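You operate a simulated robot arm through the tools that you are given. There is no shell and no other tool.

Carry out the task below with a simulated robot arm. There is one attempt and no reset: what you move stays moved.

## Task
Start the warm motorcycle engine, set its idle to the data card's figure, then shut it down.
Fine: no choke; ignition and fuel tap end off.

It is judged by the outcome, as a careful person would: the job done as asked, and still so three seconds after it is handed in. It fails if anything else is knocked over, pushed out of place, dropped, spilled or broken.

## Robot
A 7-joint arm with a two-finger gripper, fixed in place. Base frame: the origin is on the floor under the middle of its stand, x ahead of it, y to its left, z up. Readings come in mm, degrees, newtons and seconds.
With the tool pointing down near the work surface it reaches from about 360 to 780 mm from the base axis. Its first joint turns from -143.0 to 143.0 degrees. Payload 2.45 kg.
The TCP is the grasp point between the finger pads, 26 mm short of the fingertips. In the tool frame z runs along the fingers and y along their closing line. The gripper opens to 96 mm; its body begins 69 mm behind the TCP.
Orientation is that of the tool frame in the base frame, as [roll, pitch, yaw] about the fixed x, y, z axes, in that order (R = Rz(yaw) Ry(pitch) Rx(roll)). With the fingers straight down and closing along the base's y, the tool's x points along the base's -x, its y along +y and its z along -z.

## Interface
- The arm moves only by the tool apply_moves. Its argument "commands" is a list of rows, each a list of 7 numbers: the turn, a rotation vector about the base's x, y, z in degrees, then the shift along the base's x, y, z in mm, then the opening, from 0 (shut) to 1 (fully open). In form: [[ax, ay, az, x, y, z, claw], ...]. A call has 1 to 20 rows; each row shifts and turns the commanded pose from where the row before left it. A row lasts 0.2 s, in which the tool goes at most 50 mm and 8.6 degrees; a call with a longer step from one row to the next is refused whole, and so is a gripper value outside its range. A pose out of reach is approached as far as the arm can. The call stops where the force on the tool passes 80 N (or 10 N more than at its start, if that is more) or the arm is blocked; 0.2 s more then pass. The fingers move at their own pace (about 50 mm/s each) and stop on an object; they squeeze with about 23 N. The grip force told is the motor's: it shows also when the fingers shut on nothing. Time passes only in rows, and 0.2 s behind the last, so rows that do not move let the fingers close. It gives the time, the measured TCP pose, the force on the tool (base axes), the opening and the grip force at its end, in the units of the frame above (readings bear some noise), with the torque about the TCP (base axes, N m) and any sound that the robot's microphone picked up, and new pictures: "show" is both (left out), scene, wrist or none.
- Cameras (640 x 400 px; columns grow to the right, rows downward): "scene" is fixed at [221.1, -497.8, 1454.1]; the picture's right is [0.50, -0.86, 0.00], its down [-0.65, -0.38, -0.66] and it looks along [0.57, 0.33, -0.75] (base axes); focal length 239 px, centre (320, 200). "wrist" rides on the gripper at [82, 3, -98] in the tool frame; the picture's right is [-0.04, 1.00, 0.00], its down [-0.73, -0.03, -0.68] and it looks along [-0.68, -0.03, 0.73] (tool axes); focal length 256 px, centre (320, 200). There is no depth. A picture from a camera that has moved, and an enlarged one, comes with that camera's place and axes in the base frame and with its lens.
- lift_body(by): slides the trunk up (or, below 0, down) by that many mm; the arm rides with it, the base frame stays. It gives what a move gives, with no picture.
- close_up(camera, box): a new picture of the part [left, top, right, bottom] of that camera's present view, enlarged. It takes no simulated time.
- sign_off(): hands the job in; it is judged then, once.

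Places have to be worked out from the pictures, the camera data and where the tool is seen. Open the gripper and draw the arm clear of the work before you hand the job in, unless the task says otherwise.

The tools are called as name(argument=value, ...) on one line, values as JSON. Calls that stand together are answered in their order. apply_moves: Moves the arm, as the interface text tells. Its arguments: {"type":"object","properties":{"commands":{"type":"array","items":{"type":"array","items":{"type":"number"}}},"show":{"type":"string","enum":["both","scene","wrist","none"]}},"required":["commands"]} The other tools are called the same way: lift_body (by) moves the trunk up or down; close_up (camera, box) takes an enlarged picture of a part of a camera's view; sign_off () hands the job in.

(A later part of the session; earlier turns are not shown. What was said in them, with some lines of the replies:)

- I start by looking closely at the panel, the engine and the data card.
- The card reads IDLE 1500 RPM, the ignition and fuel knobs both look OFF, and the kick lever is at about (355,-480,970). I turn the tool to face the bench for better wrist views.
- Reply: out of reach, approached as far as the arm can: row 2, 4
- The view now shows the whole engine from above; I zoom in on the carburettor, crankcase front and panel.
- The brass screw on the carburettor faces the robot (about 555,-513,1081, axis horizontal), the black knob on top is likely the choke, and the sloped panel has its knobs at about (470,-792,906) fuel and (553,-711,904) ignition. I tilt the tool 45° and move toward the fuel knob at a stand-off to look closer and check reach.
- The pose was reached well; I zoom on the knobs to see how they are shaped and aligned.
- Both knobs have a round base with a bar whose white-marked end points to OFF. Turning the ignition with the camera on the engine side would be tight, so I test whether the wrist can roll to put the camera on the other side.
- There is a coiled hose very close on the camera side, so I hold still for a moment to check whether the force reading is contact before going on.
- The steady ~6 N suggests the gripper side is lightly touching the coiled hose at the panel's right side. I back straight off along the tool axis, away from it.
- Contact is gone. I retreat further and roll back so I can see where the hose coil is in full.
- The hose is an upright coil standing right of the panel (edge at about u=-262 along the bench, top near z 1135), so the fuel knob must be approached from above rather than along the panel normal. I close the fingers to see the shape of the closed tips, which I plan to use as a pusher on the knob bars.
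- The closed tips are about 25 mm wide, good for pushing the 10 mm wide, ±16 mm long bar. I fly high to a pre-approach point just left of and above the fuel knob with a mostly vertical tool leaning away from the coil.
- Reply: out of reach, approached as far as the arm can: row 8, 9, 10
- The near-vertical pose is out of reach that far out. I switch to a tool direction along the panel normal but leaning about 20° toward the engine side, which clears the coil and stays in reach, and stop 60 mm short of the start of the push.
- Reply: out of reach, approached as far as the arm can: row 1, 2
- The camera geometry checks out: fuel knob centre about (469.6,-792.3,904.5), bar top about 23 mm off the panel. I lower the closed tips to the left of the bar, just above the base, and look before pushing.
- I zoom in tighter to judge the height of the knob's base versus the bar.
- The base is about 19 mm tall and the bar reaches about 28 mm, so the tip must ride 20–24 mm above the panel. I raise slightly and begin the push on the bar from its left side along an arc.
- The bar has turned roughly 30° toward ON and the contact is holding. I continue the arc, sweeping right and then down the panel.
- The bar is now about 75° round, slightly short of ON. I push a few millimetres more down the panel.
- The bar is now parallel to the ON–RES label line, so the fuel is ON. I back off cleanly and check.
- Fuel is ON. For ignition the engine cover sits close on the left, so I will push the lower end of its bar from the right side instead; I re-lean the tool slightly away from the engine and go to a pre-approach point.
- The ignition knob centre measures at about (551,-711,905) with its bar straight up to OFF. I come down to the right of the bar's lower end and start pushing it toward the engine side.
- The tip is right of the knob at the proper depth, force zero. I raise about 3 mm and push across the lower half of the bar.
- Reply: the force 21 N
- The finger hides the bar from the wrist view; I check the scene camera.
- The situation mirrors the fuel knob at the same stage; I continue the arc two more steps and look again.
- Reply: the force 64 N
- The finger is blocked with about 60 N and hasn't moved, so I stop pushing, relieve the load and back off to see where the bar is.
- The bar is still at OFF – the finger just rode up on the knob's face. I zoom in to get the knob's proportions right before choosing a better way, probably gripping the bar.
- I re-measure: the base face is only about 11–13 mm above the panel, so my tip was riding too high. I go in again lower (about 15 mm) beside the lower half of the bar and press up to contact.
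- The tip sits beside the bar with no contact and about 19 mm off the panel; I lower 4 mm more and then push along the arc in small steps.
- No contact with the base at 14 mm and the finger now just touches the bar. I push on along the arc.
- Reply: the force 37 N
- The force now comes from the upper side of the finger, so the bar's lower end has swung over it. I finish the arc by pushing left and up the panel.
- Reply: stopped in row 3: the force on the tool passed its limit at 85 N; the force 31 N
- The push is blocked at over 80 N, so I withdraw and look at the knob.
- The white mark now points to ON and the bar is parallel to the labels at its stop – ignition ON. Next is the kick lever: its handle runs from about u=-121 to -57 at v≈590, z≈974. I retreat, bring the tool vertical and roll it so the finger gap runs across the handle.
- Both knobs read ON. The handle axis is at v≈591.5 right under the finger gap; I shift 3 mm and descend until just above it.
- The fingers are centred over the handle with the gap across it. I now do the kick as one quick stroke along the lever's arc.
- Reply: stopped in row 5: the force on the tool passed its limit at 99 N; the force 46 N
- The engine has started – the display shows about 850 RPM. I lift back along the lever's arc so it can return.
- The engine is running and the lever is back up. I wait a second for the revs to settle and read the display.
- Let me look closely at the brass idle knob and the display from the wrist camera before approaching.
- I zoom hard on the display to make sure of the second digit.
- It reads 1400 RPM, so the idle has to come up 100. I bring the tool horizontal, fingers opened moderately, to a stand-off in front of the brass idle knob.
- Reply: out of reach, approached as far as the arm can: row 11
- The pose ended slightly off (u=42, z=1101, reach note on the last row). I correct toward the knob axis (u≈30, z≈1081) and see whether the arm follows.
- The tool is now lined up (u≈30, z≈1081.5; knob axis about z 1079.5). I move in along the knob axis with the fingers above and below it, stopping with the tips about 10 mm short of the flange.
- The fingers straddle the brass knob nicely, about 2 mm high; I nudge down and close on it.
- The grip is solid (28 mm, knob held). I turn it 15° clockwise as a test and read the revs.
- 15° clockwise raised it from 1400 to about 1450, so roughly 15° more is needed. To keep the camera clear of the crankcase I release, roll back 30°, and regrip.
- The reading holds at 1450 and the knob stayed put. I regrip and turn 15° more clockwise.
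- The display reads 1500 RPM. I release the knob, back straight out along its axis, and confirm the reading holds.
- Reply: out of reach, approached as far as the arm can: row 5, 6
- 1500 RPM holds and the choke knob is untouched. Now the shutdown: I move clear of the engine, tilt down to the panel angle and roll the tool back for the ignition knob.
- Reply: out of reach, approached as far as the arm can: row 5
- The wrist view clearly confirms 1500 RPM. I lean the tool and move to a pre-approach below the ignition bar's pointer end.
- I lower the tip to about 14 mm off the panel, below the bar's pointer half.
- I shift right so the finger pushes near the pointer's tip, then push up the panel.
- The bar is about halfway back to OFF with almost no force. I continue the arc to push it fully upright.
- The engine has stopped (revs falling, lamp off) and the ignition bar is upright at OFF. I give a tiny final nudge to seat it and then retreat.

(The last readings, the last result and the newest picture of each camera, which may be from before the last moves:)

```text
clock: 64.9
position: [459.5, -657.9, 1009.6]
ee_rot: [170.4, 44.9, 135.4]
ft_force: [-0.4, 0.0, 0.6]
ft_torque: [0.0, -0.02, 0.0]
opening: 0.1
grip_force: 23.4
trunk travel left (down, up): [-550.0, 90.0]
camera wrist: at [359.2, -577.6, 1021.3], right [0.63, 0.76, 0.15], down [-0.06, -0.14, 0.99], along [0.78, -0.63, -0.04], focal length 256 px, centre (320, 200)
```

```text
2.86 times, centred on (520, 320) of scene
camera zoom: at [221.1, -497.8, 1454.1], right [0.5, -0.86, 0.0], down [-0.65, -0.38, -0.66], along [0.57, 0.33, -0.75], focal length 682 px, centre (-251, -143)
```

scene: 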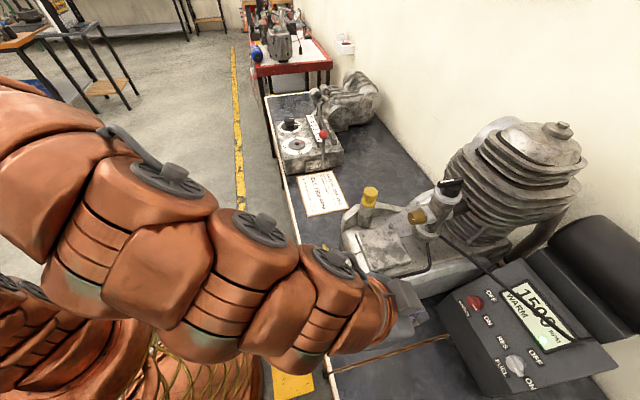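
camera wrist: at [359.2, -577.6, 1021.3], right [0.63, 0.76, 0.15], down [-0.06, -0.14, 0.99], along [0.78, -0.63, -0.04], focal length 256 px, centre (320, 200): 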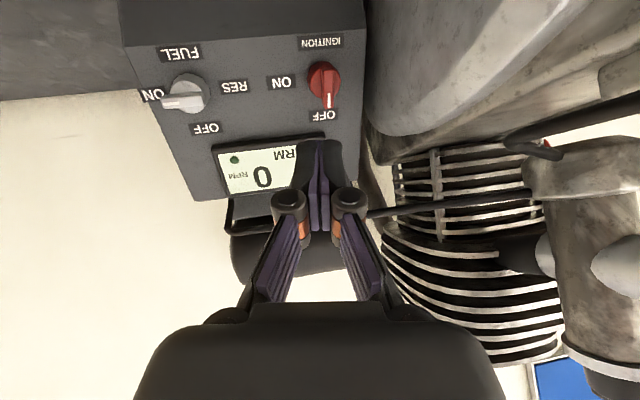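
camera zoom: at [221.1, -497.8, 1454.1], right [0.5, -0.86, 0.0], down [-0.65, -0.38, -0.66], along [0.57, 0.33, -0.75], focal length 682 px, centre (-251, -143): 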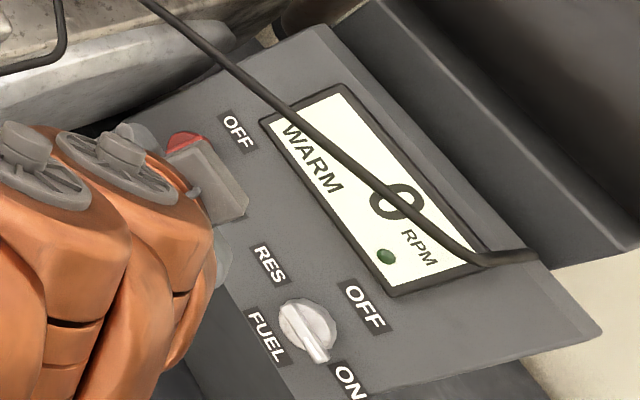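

Engine stopped at 0 RPM and ignition is OFF. For the fuel knob I will push its left end down from above (staying clear of the coil), so I lean the tool toward the engine side and go to the pre-approach point.

apply_moves(commands=[[-3.75, 3.75, -5.3, 0, 0, 0, 0], [-3.75, 3.75, -5.3, 0, -10, 0, 0], [-3.75, 3.75, -5.3, -1.5, -15, -4, 0], [-3.75, 3.75, -5.3, -1.5, -18.5, -5, 0], [0, 0, 0, -1.5, -15, -5, 0], [0, 0, 0, -1.4, -15, -4.9, 0], [0, 0, 0, 0, 0, 0, 0]], show="wrist")

close_up(camera="wrist", box=[220, 50, 400, 180])

```text
clock: 66.5
position: [434.8, -716.7, 991.0]
ee_rot: [-164.1, 45.2, 136.1]
ft_force: [0.2, -0.9, -0.2]
ft_torque: [-0.02, 0.01, 0.03]
opening: 0.0
grip_force: 23.6
out of reach, approached as far as the arm can: row 4
trunk travel left (down, up): [-550.0, 90.0]
camera wrist: at [366.2, -608.6, 1000.5], right [0.83, 0.54, -0.17], down [0.15, 0.08, 0.99], along [0.54, -0.84, -0.01], focal length 256 px, centre (320, 200)
```

wrist: 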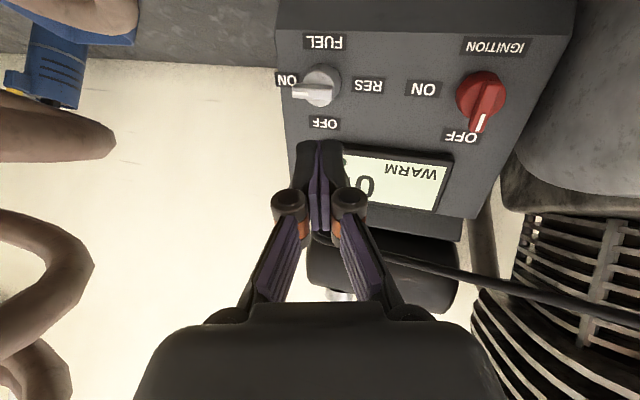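

```text
3.08 times, centred on (310, 115) of wrist
camera zoom: at [366.2, -608.6, 1000.5], right [0.83, 0.54, -0.17], down [0.15, 0.08, 0.99], along [0.54, -0.84, -0.01], focal length 788 px, centre (351, 462)
```

zoom: 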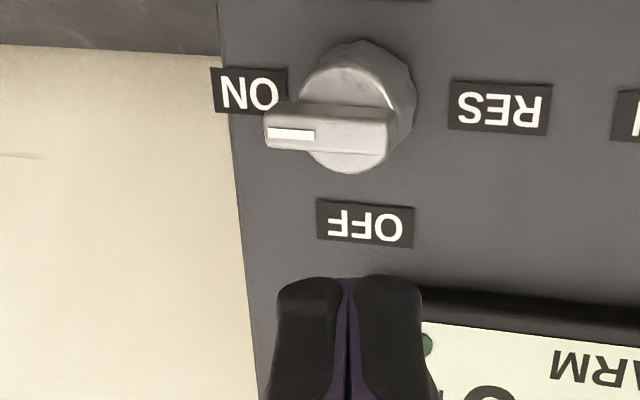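

The lean ended at about 16°, fine. I move over and down to a spot just above (panel-wise) the left end of the fuel bar.

apply_moves(commands=[[0, 0, 0, 16.2, -15.4, -10.5, 0], [0, 0, 0, 16.2, -15.4, -10.5, 0], [0, 0, 0, 8.2, -8.2, -11.6, 0], [0, 0, 0, 6, -6, -8.5, 0], [0, 0, 0, 0, 0, 0, 0]], show="wrist")

close_up(camera="wrist", box=[220, 70, 400, 200])

```text
clock: 67.7
position: [427.9, -730.0, 955.1]
ee_rot: [-164.2, 45.3, 136.1]
ft_force: [0.0, -0.3, 0.0]
ft_torque: [0.03, -0.01, -0.05]
opening: 0.0
grip_force: 22.9
out of reach, approached as far as the arm can: row 1, 2, 3, 4
trunk travel left (down, up): [-550.0, 90.0]
camera wrist: at [359.1, -621.1, 963.9], right [0.83, 0.54, -0.16], down [0.14, 0.08, 0.99], along [0.54, -0.84, -0.01], focal length 256 px, centre (320, 200)
```

wrist: 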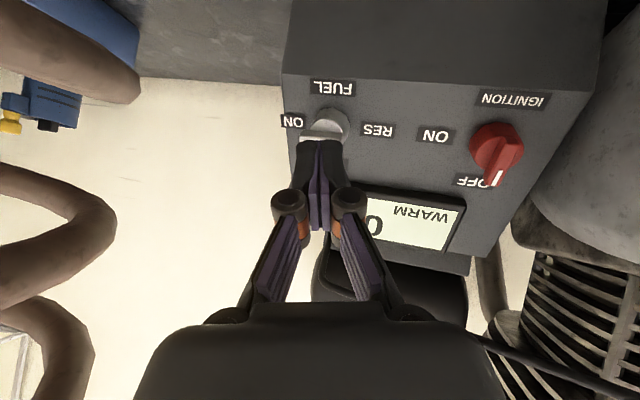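

```text
3.08 times, centred on (310, 135) of wrist
camera zoom: at [359.1, -621.1, 963.9], right [0.83, 0.54, -0.16], down [0.14, 0.08, 0.99], along [0.54, -0.84, -0.01], focal length 788 px, centre (351, 400)
```

zoom: 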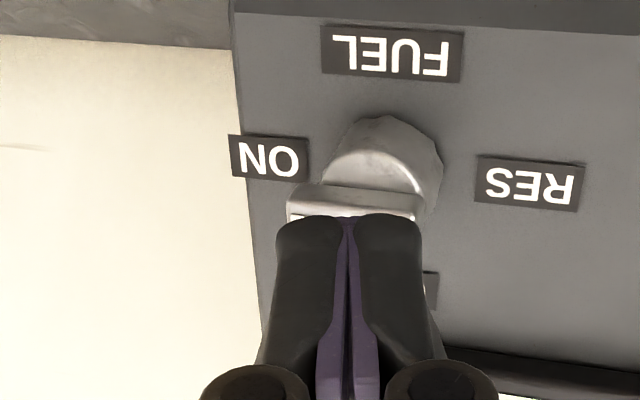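

The arm reports it cannot reach there with this lean in its present configuration. I reduce the lean to about 5° and try again from a bit higher.

apply_moves(commands=[[2.75, -2.75, 3.9, 5, 0, 8, 0], [2.75, -2.75, 3.9, 10, -4, 8, 0], [0, 0, 0, 10, -8, 0, 0], [0, 0, 0, 10, -8, 0, 0], [0, 0, 0, 0, 0, 0, 0]], show="wrist")

close_up(camera="scene", box=[380, 240, 620, 400])

```text
clock: 68.9
position: [462.5, -750.3, 970.0]
ee_rot: [-174.9, 45.2, 135.8]
ft_force: [0.0, 1.2, 0.7]
ft_torque: [-0.04, 0.0, -0.02]
opening: 0.2
grip_force: 23.6
trunk travel left (down, up): [-550.0, 90.0]
camera wrist: at [380.1, -652.5, 982.3], right [0.76, 0.65, -0.03], down [0.05, 0.0, 1.0], along [0.65, -0.76, -0.03], focal length 256 px, centre (320, 200)
```

wrist: 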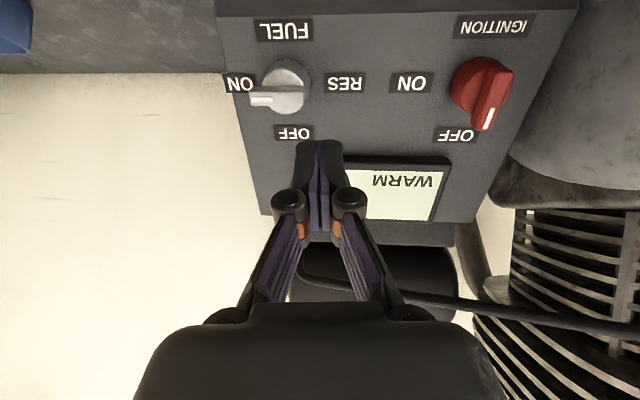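

```text
2.50 times, centred on (500, 320) of scene
camera zoom: at [221.1, -497.8, 1454.1], right [0.5, -0.86, 0.0], down [-0.65, -0.38, -0.66], along [0.57, 0.33, -0.75], focal length 597 px, centre (-130, -100)
```

zoom: 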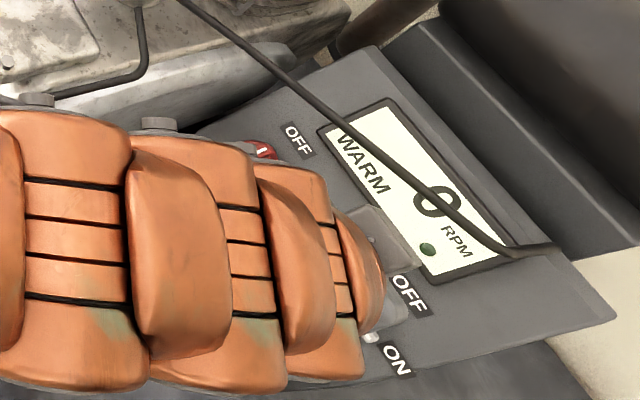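

Now it reached the spot with no contact. I descend along the panel normal to about 14 mm.

apply_moves(commands=[[0, 0, 0, 8, -8, -11.3, 0], [0, 0, 0, 7.5, -7.5, -10.6, 0], [0, 0, 0, 0, 0, 0, 0]], show="wrist")

close_up(camera="wrist", box=[220, 70, 400, 200])

```text
clock: 69.7
position: [480.0, -765.3, 946.6]
ee_rot: [-174.9, 45.3, 135.9]
ft_force: [0.0, -0.7, 0.4]
ft_torque: [0.01, -0.01, 0.01]
opening: 0.0
grip_force: 22.9
trunk travel left (down, up): [-550.0, 90.0]
camera wrist: at [396.7, -667.7, 958.6], right [0.76, 0.65, -0.03], down [0.05, 0.0, 1.0], along [0.65, -0.76, -0.03], focal length 256 px, centre (320, 200)
```

wrist: 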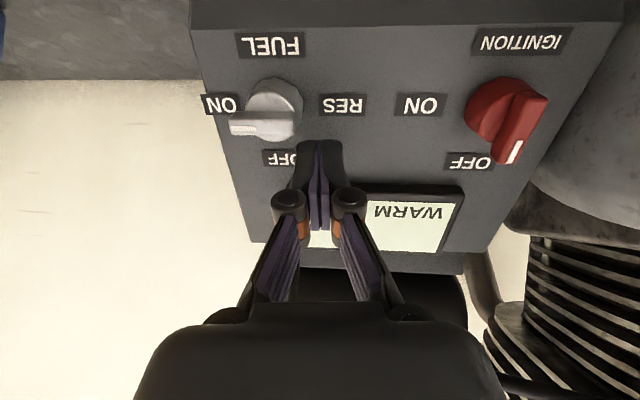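

```text
3.08 times, centred on (310, 135) of wrist
camera zoom: at [396.7, -667.7, 958.6], right [0.76, 0.65, -0.03], down [0.05, 0.0, 1.0], along [0.65, -0.76, -0.03], focal length 788 px, centre (351, 400)
```

zoom: 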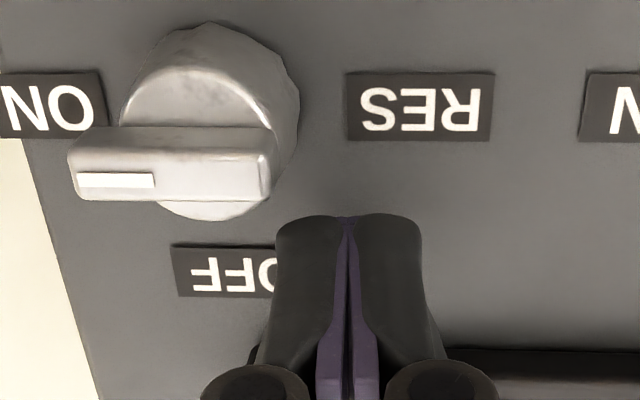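

Good position: just above the left end of the fuel bar. I push down the panel to swing it back toward OFF.

apply_moves(commands=[[0, 0, 0, -3.3, 1.35, -2.0, 0], [0, 0, 0, -3.3, 1.35, -2.0, 0], [0, 0, 0, -2.0, 2.75, -3.4, 0], [0, 0, 0, -1.9, 1.6, -2.5, 0], [0, 0, 0, 0, 0, 0, 0]], show="wrist")

close_up(camera="wrist", box=[220, 70, 400, 200])

```text
clock: 70.9
position: [467.3, -757.9, 937.4]
ee_rot: [-175.0, 45.1, 135.9]
ft_force: [-1.3, -0.8, 0.8]
ft_torque: [-0.02, 0.0, 0.04]
opening: 0.1
grip_force: 22.6
trunk travel left (down, up): [-550.0, 90.0]
camera wrist: at [384.8, -660.5, 949.2], right [0.76, 0.65, -0.03], down [0.05, 0.0, 1.0], along [0.65, -0.76, -0.03], focal length 256 px, centre (320, 200)
```

wrist: 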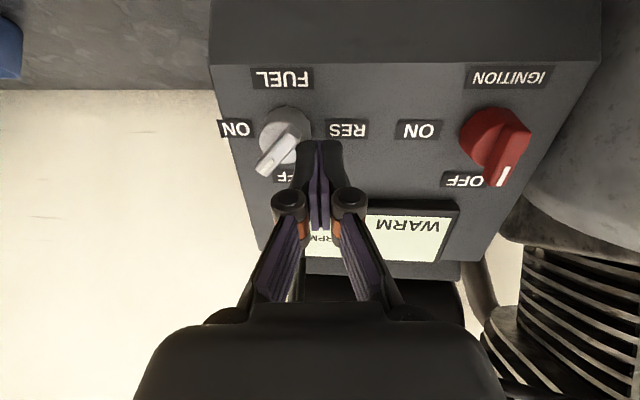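

```text
3.08 times, centred on (310, 135) of wrist
camera zoom: at [384.8, -660.5, 949.2], right [0.76, 0.65, -0.03], down [0.05, 0.0, 1.0], along [0.65, -0.76, -0.03], focal length 788 px, centre (351, 400)
```

zoom: 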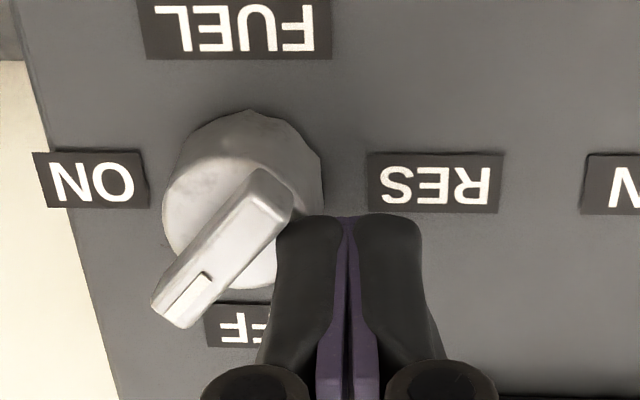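

Halfway round. I continue the arc down and to the right to bring the pointer fully up to OFF.

apply_moves(commands=[[0, 0, 0, -1.75, 0.35, -2.9, 0], [0, 0, 0, -3.3, 0.5, -2.7, 0], [0, 0, 0, -3.95, 2.55, -4.6, 0], [0, 0, 0, -2.2, 0.8, -2.1, 0], [0, 0, 0, 0, 0, 0, 0]], show="wrist")

close_up(camera="wrist", box=[220, 70, 400, 200])

```text
clock: 72.1
position: [456.1, -754.8, 925.1]
ee_rot: [-175.0, 45.2, 135.9]
ft_force: [-1.2, 3.6, 5.7]
ft_torque: [-0.15, -0.08, 0.04]
opening: 0.1
grip_force: 23.0
trunk travel left (down, up): [-550.0, 90.0]
camera wrist: at [373.9, -657.1, 937.5], right [0.76, 0.65, -0.03], down [0.05, 0.0, 1.0], along [0.65, -0.76, -0.03], focal length 256 px, centre (320, 200)
```

wrist: 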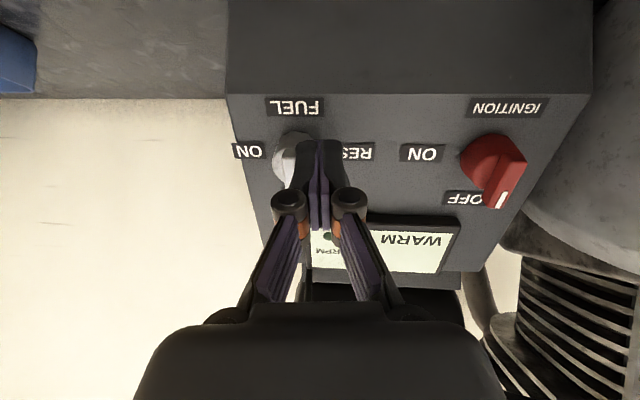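

```text
3.08 times, centred on (310, 135) of wrist
camera zoom: at [373.9, -657.1, 937.5], right [0.76, 0.65, -0.03], down [0.05, 0.0, 1.0], along [0.65, -0.76, -0.03], focal length 788 px, centre (351, 400)
```

zoom: 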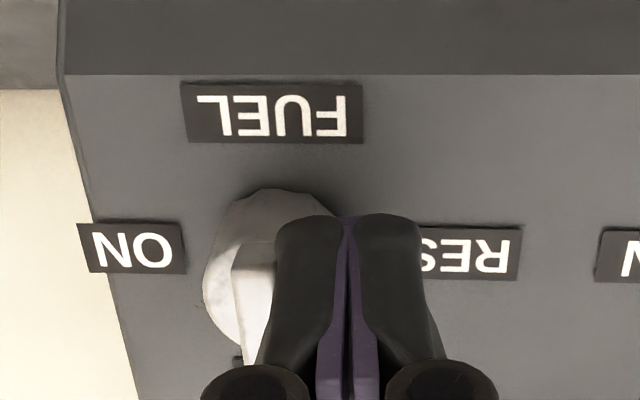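

I retreat straight out and check the final position of the fuel bar.

apply_moves(commands=[[0, 0, 0, 2.1, 2.1, 0, 0], [0, 0, 0, -8, 9, 10.5, 0], [0, 0, 0, -13, 15, 17.6, 0], [0, 0, 0, -16, 18, 21, 0], [0, 0, 0, -10, 25, 25, 0], [0, 0, 0, 0, 0, 0, 0]], show="wrist")

close_up(camera="wrist", box=[220, 20, 520, 200])

close_up(camera="scene", box=[420, 250, 620, 400])

```text
clock: 73.5
position: [413.4, -684.6, 1000.5]
ee_rot: [-174.8, 45.1, 135.8]
ft_force: [0.2, 0.3, -0.3]
ft_torque: [-0.01, 0.02, 0.0]
opening: 0.0
grip_force: 22.9
trunk travel left (down, up): [-550.0, 90.0]
camera wrist: at [330.4, -587.1, 1012.8], right [0.76, 0.65, -0.03], down [0.05, 0.0, 1.0], along [0.65, -0.76, -0.03], focal length 256 px, centre (320, 200)
```

wrist: 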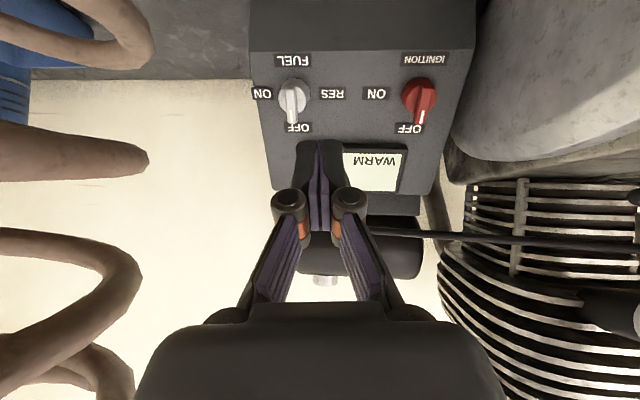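

```text
2.13 times, centred on (370, 110) of wrist
camera zoom: at [330.4, -587.1, 1012.8], right [0.76, 0.65, -0.03], down [0.05, 0.0, 1.0], along [0.65, -0.76, -0.03], focal length 546 px, centre (213, 392)
```

zoom: 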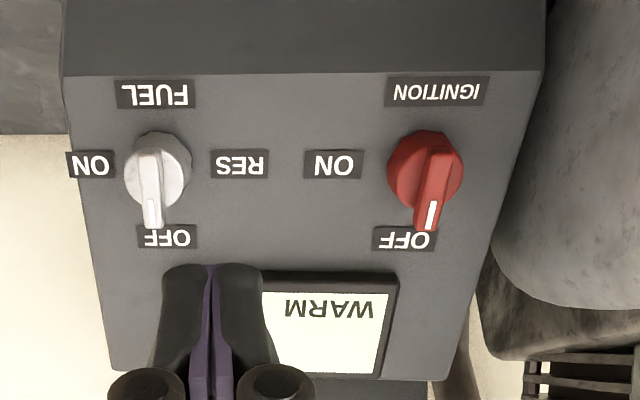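

```text
2.67 times, centred on (520, 325) of scene
camera zoom: at [221.1, -497.8, 1454.1], right [0.5, -0.86, 0.0], down [-0.65, -0.38, -0.66], along [0.57, 0.33, -0.75], focal length 637 px, centre (-213, -133)
```

zoom: 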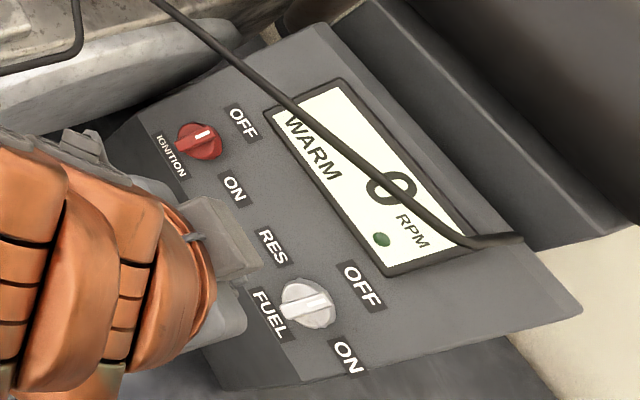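

Both knobs point to OFF and the engine is at 0 RPM. I draw the arm up and back clear of the bench and open the gripper.

apply_moves(commands=[[0, 0, 0, -21.2, 21.2, 33, 0], [0, 0, 0, -21.2, 21.2, 33, 0], [0, 0, 0, -21.2, 21.2, 33, 0], [0, 0, 0, -15, 30, 30, 0], [4.5, 4.5, 0, -10, 35, 15, 0], [4.5, 4.5, 0, 0, 40, 10, 0.5], [4.5, 4.5, 0, 0, 40, 10, 1], [4.5, 4.5, 0, 0, 40, 5, 1], [4.5, 4.5, 0, 0, 40, 0, 1], [4.5, 4.5, 0, 0, 40, 0, 1], [4.5, 4.5, 0, 0, 40, 0, 1], [0, 0, 0, 0, 0, 0, 1]], show="both")

close_up(camera="scene", box=[420, 250, 620, 400])

close_up(camera="scene", box=[300, 150, 500, 350])

```text
clock: 76.1
position: [326.2, -314.8, 1166.2]
ee_rot: [-175.5, 0.5, 135.6]
ft_force: [0.7, -0.7, 0.0]
ft_torque: [-0.01, -0.01, 0.02]
opening: 96.0
grip_force: 0.0
trunk travel left (down, up): [-550.0, 90.0]
camera wrist: at [274.0, -249.8, 1263.8], right [0.73, 0.68, -0.08], down [0.54, -0.49, 0.69], along [0.43, -0.54, -0.72], focal length 256 px, centre (320, 200)
```

scene: 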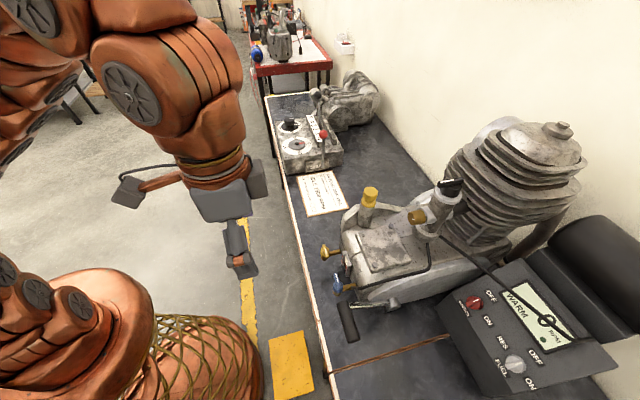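
wrist: 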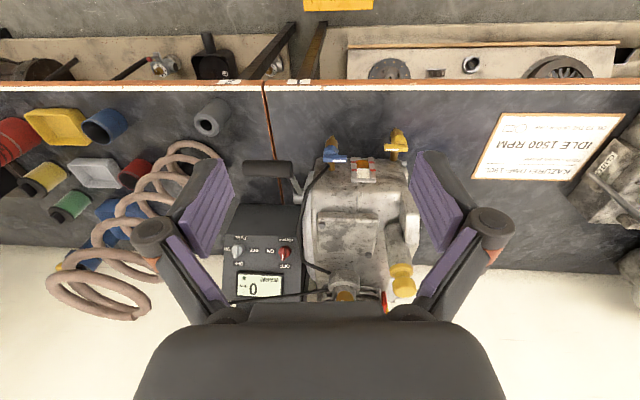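

```text
2.67 times, centred on (520, 325) of scene
camera zoom: at [221.1, -497.8, 1454.1], right [0.5, -0.86, 0.0], down [-0.65, -0.38, -0.66], along [0.57, 0.33, -0.75], focal length 637 px, centre (-213, -133)
```

zoom: 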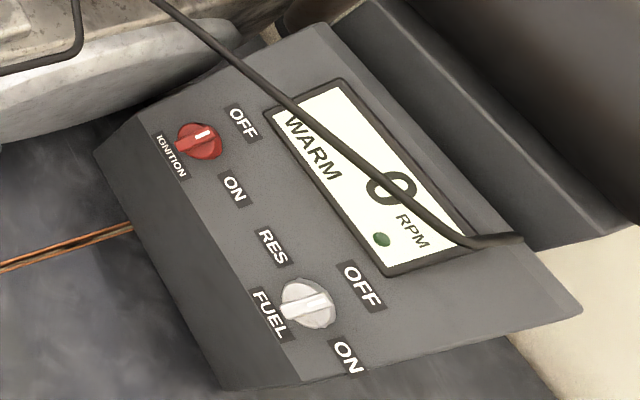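

```text
2.00 times, centred on (400, 250) of scene
camera zoom: at [221.1, -497.8, 1454.1], right [0.5, -0.86, 0.0], down [-0.65, -0.38, -0.66], along [0.57, 0.33, -0.75], focal length 478 px, centre (160, 100)
```

zoom: 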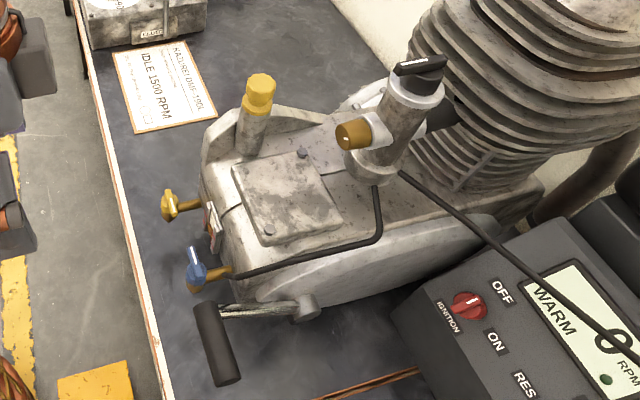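

Everything is back as it was: kick lever up, choke untouched, idle screw set for 1500 RPM, ignition and fuel both at OFF, engine at 0 RPM, the arm clear with the gripper open. I hand the job in.

sign_off()

```text
The job is handed in.
```

I started the warm engine, set its idle to the data card's 1500 RPM, and shut it down. I've handed the job in, but the interface gave no verdict back.

- **Start:** I turned the fuel and ignition knobs to ON and pushed the kick lever down once. The choke stayed as it was. The engine caught and idled at 1400 RPM.
- **Idle:** I turned the brass screw on the carburettor about 30° clockwise. The display read 1500 RPM and held after I let go of the screw.
- **Shutdown:** I turned the ignition to OFF and the display fell to 0. I then turned the fuel to OFF. Both pointers line up with their OFF labels, and the kick lever is back up.

**Coil contact:** early on, the gripper pressed on the coiled hose beside the panel with up to about 11 N. I backed off as soon as I identified the contact. The hose looked in place in later views, but I could not compare it exactly with the start.

The arm is clear of the bench with the gripper open.
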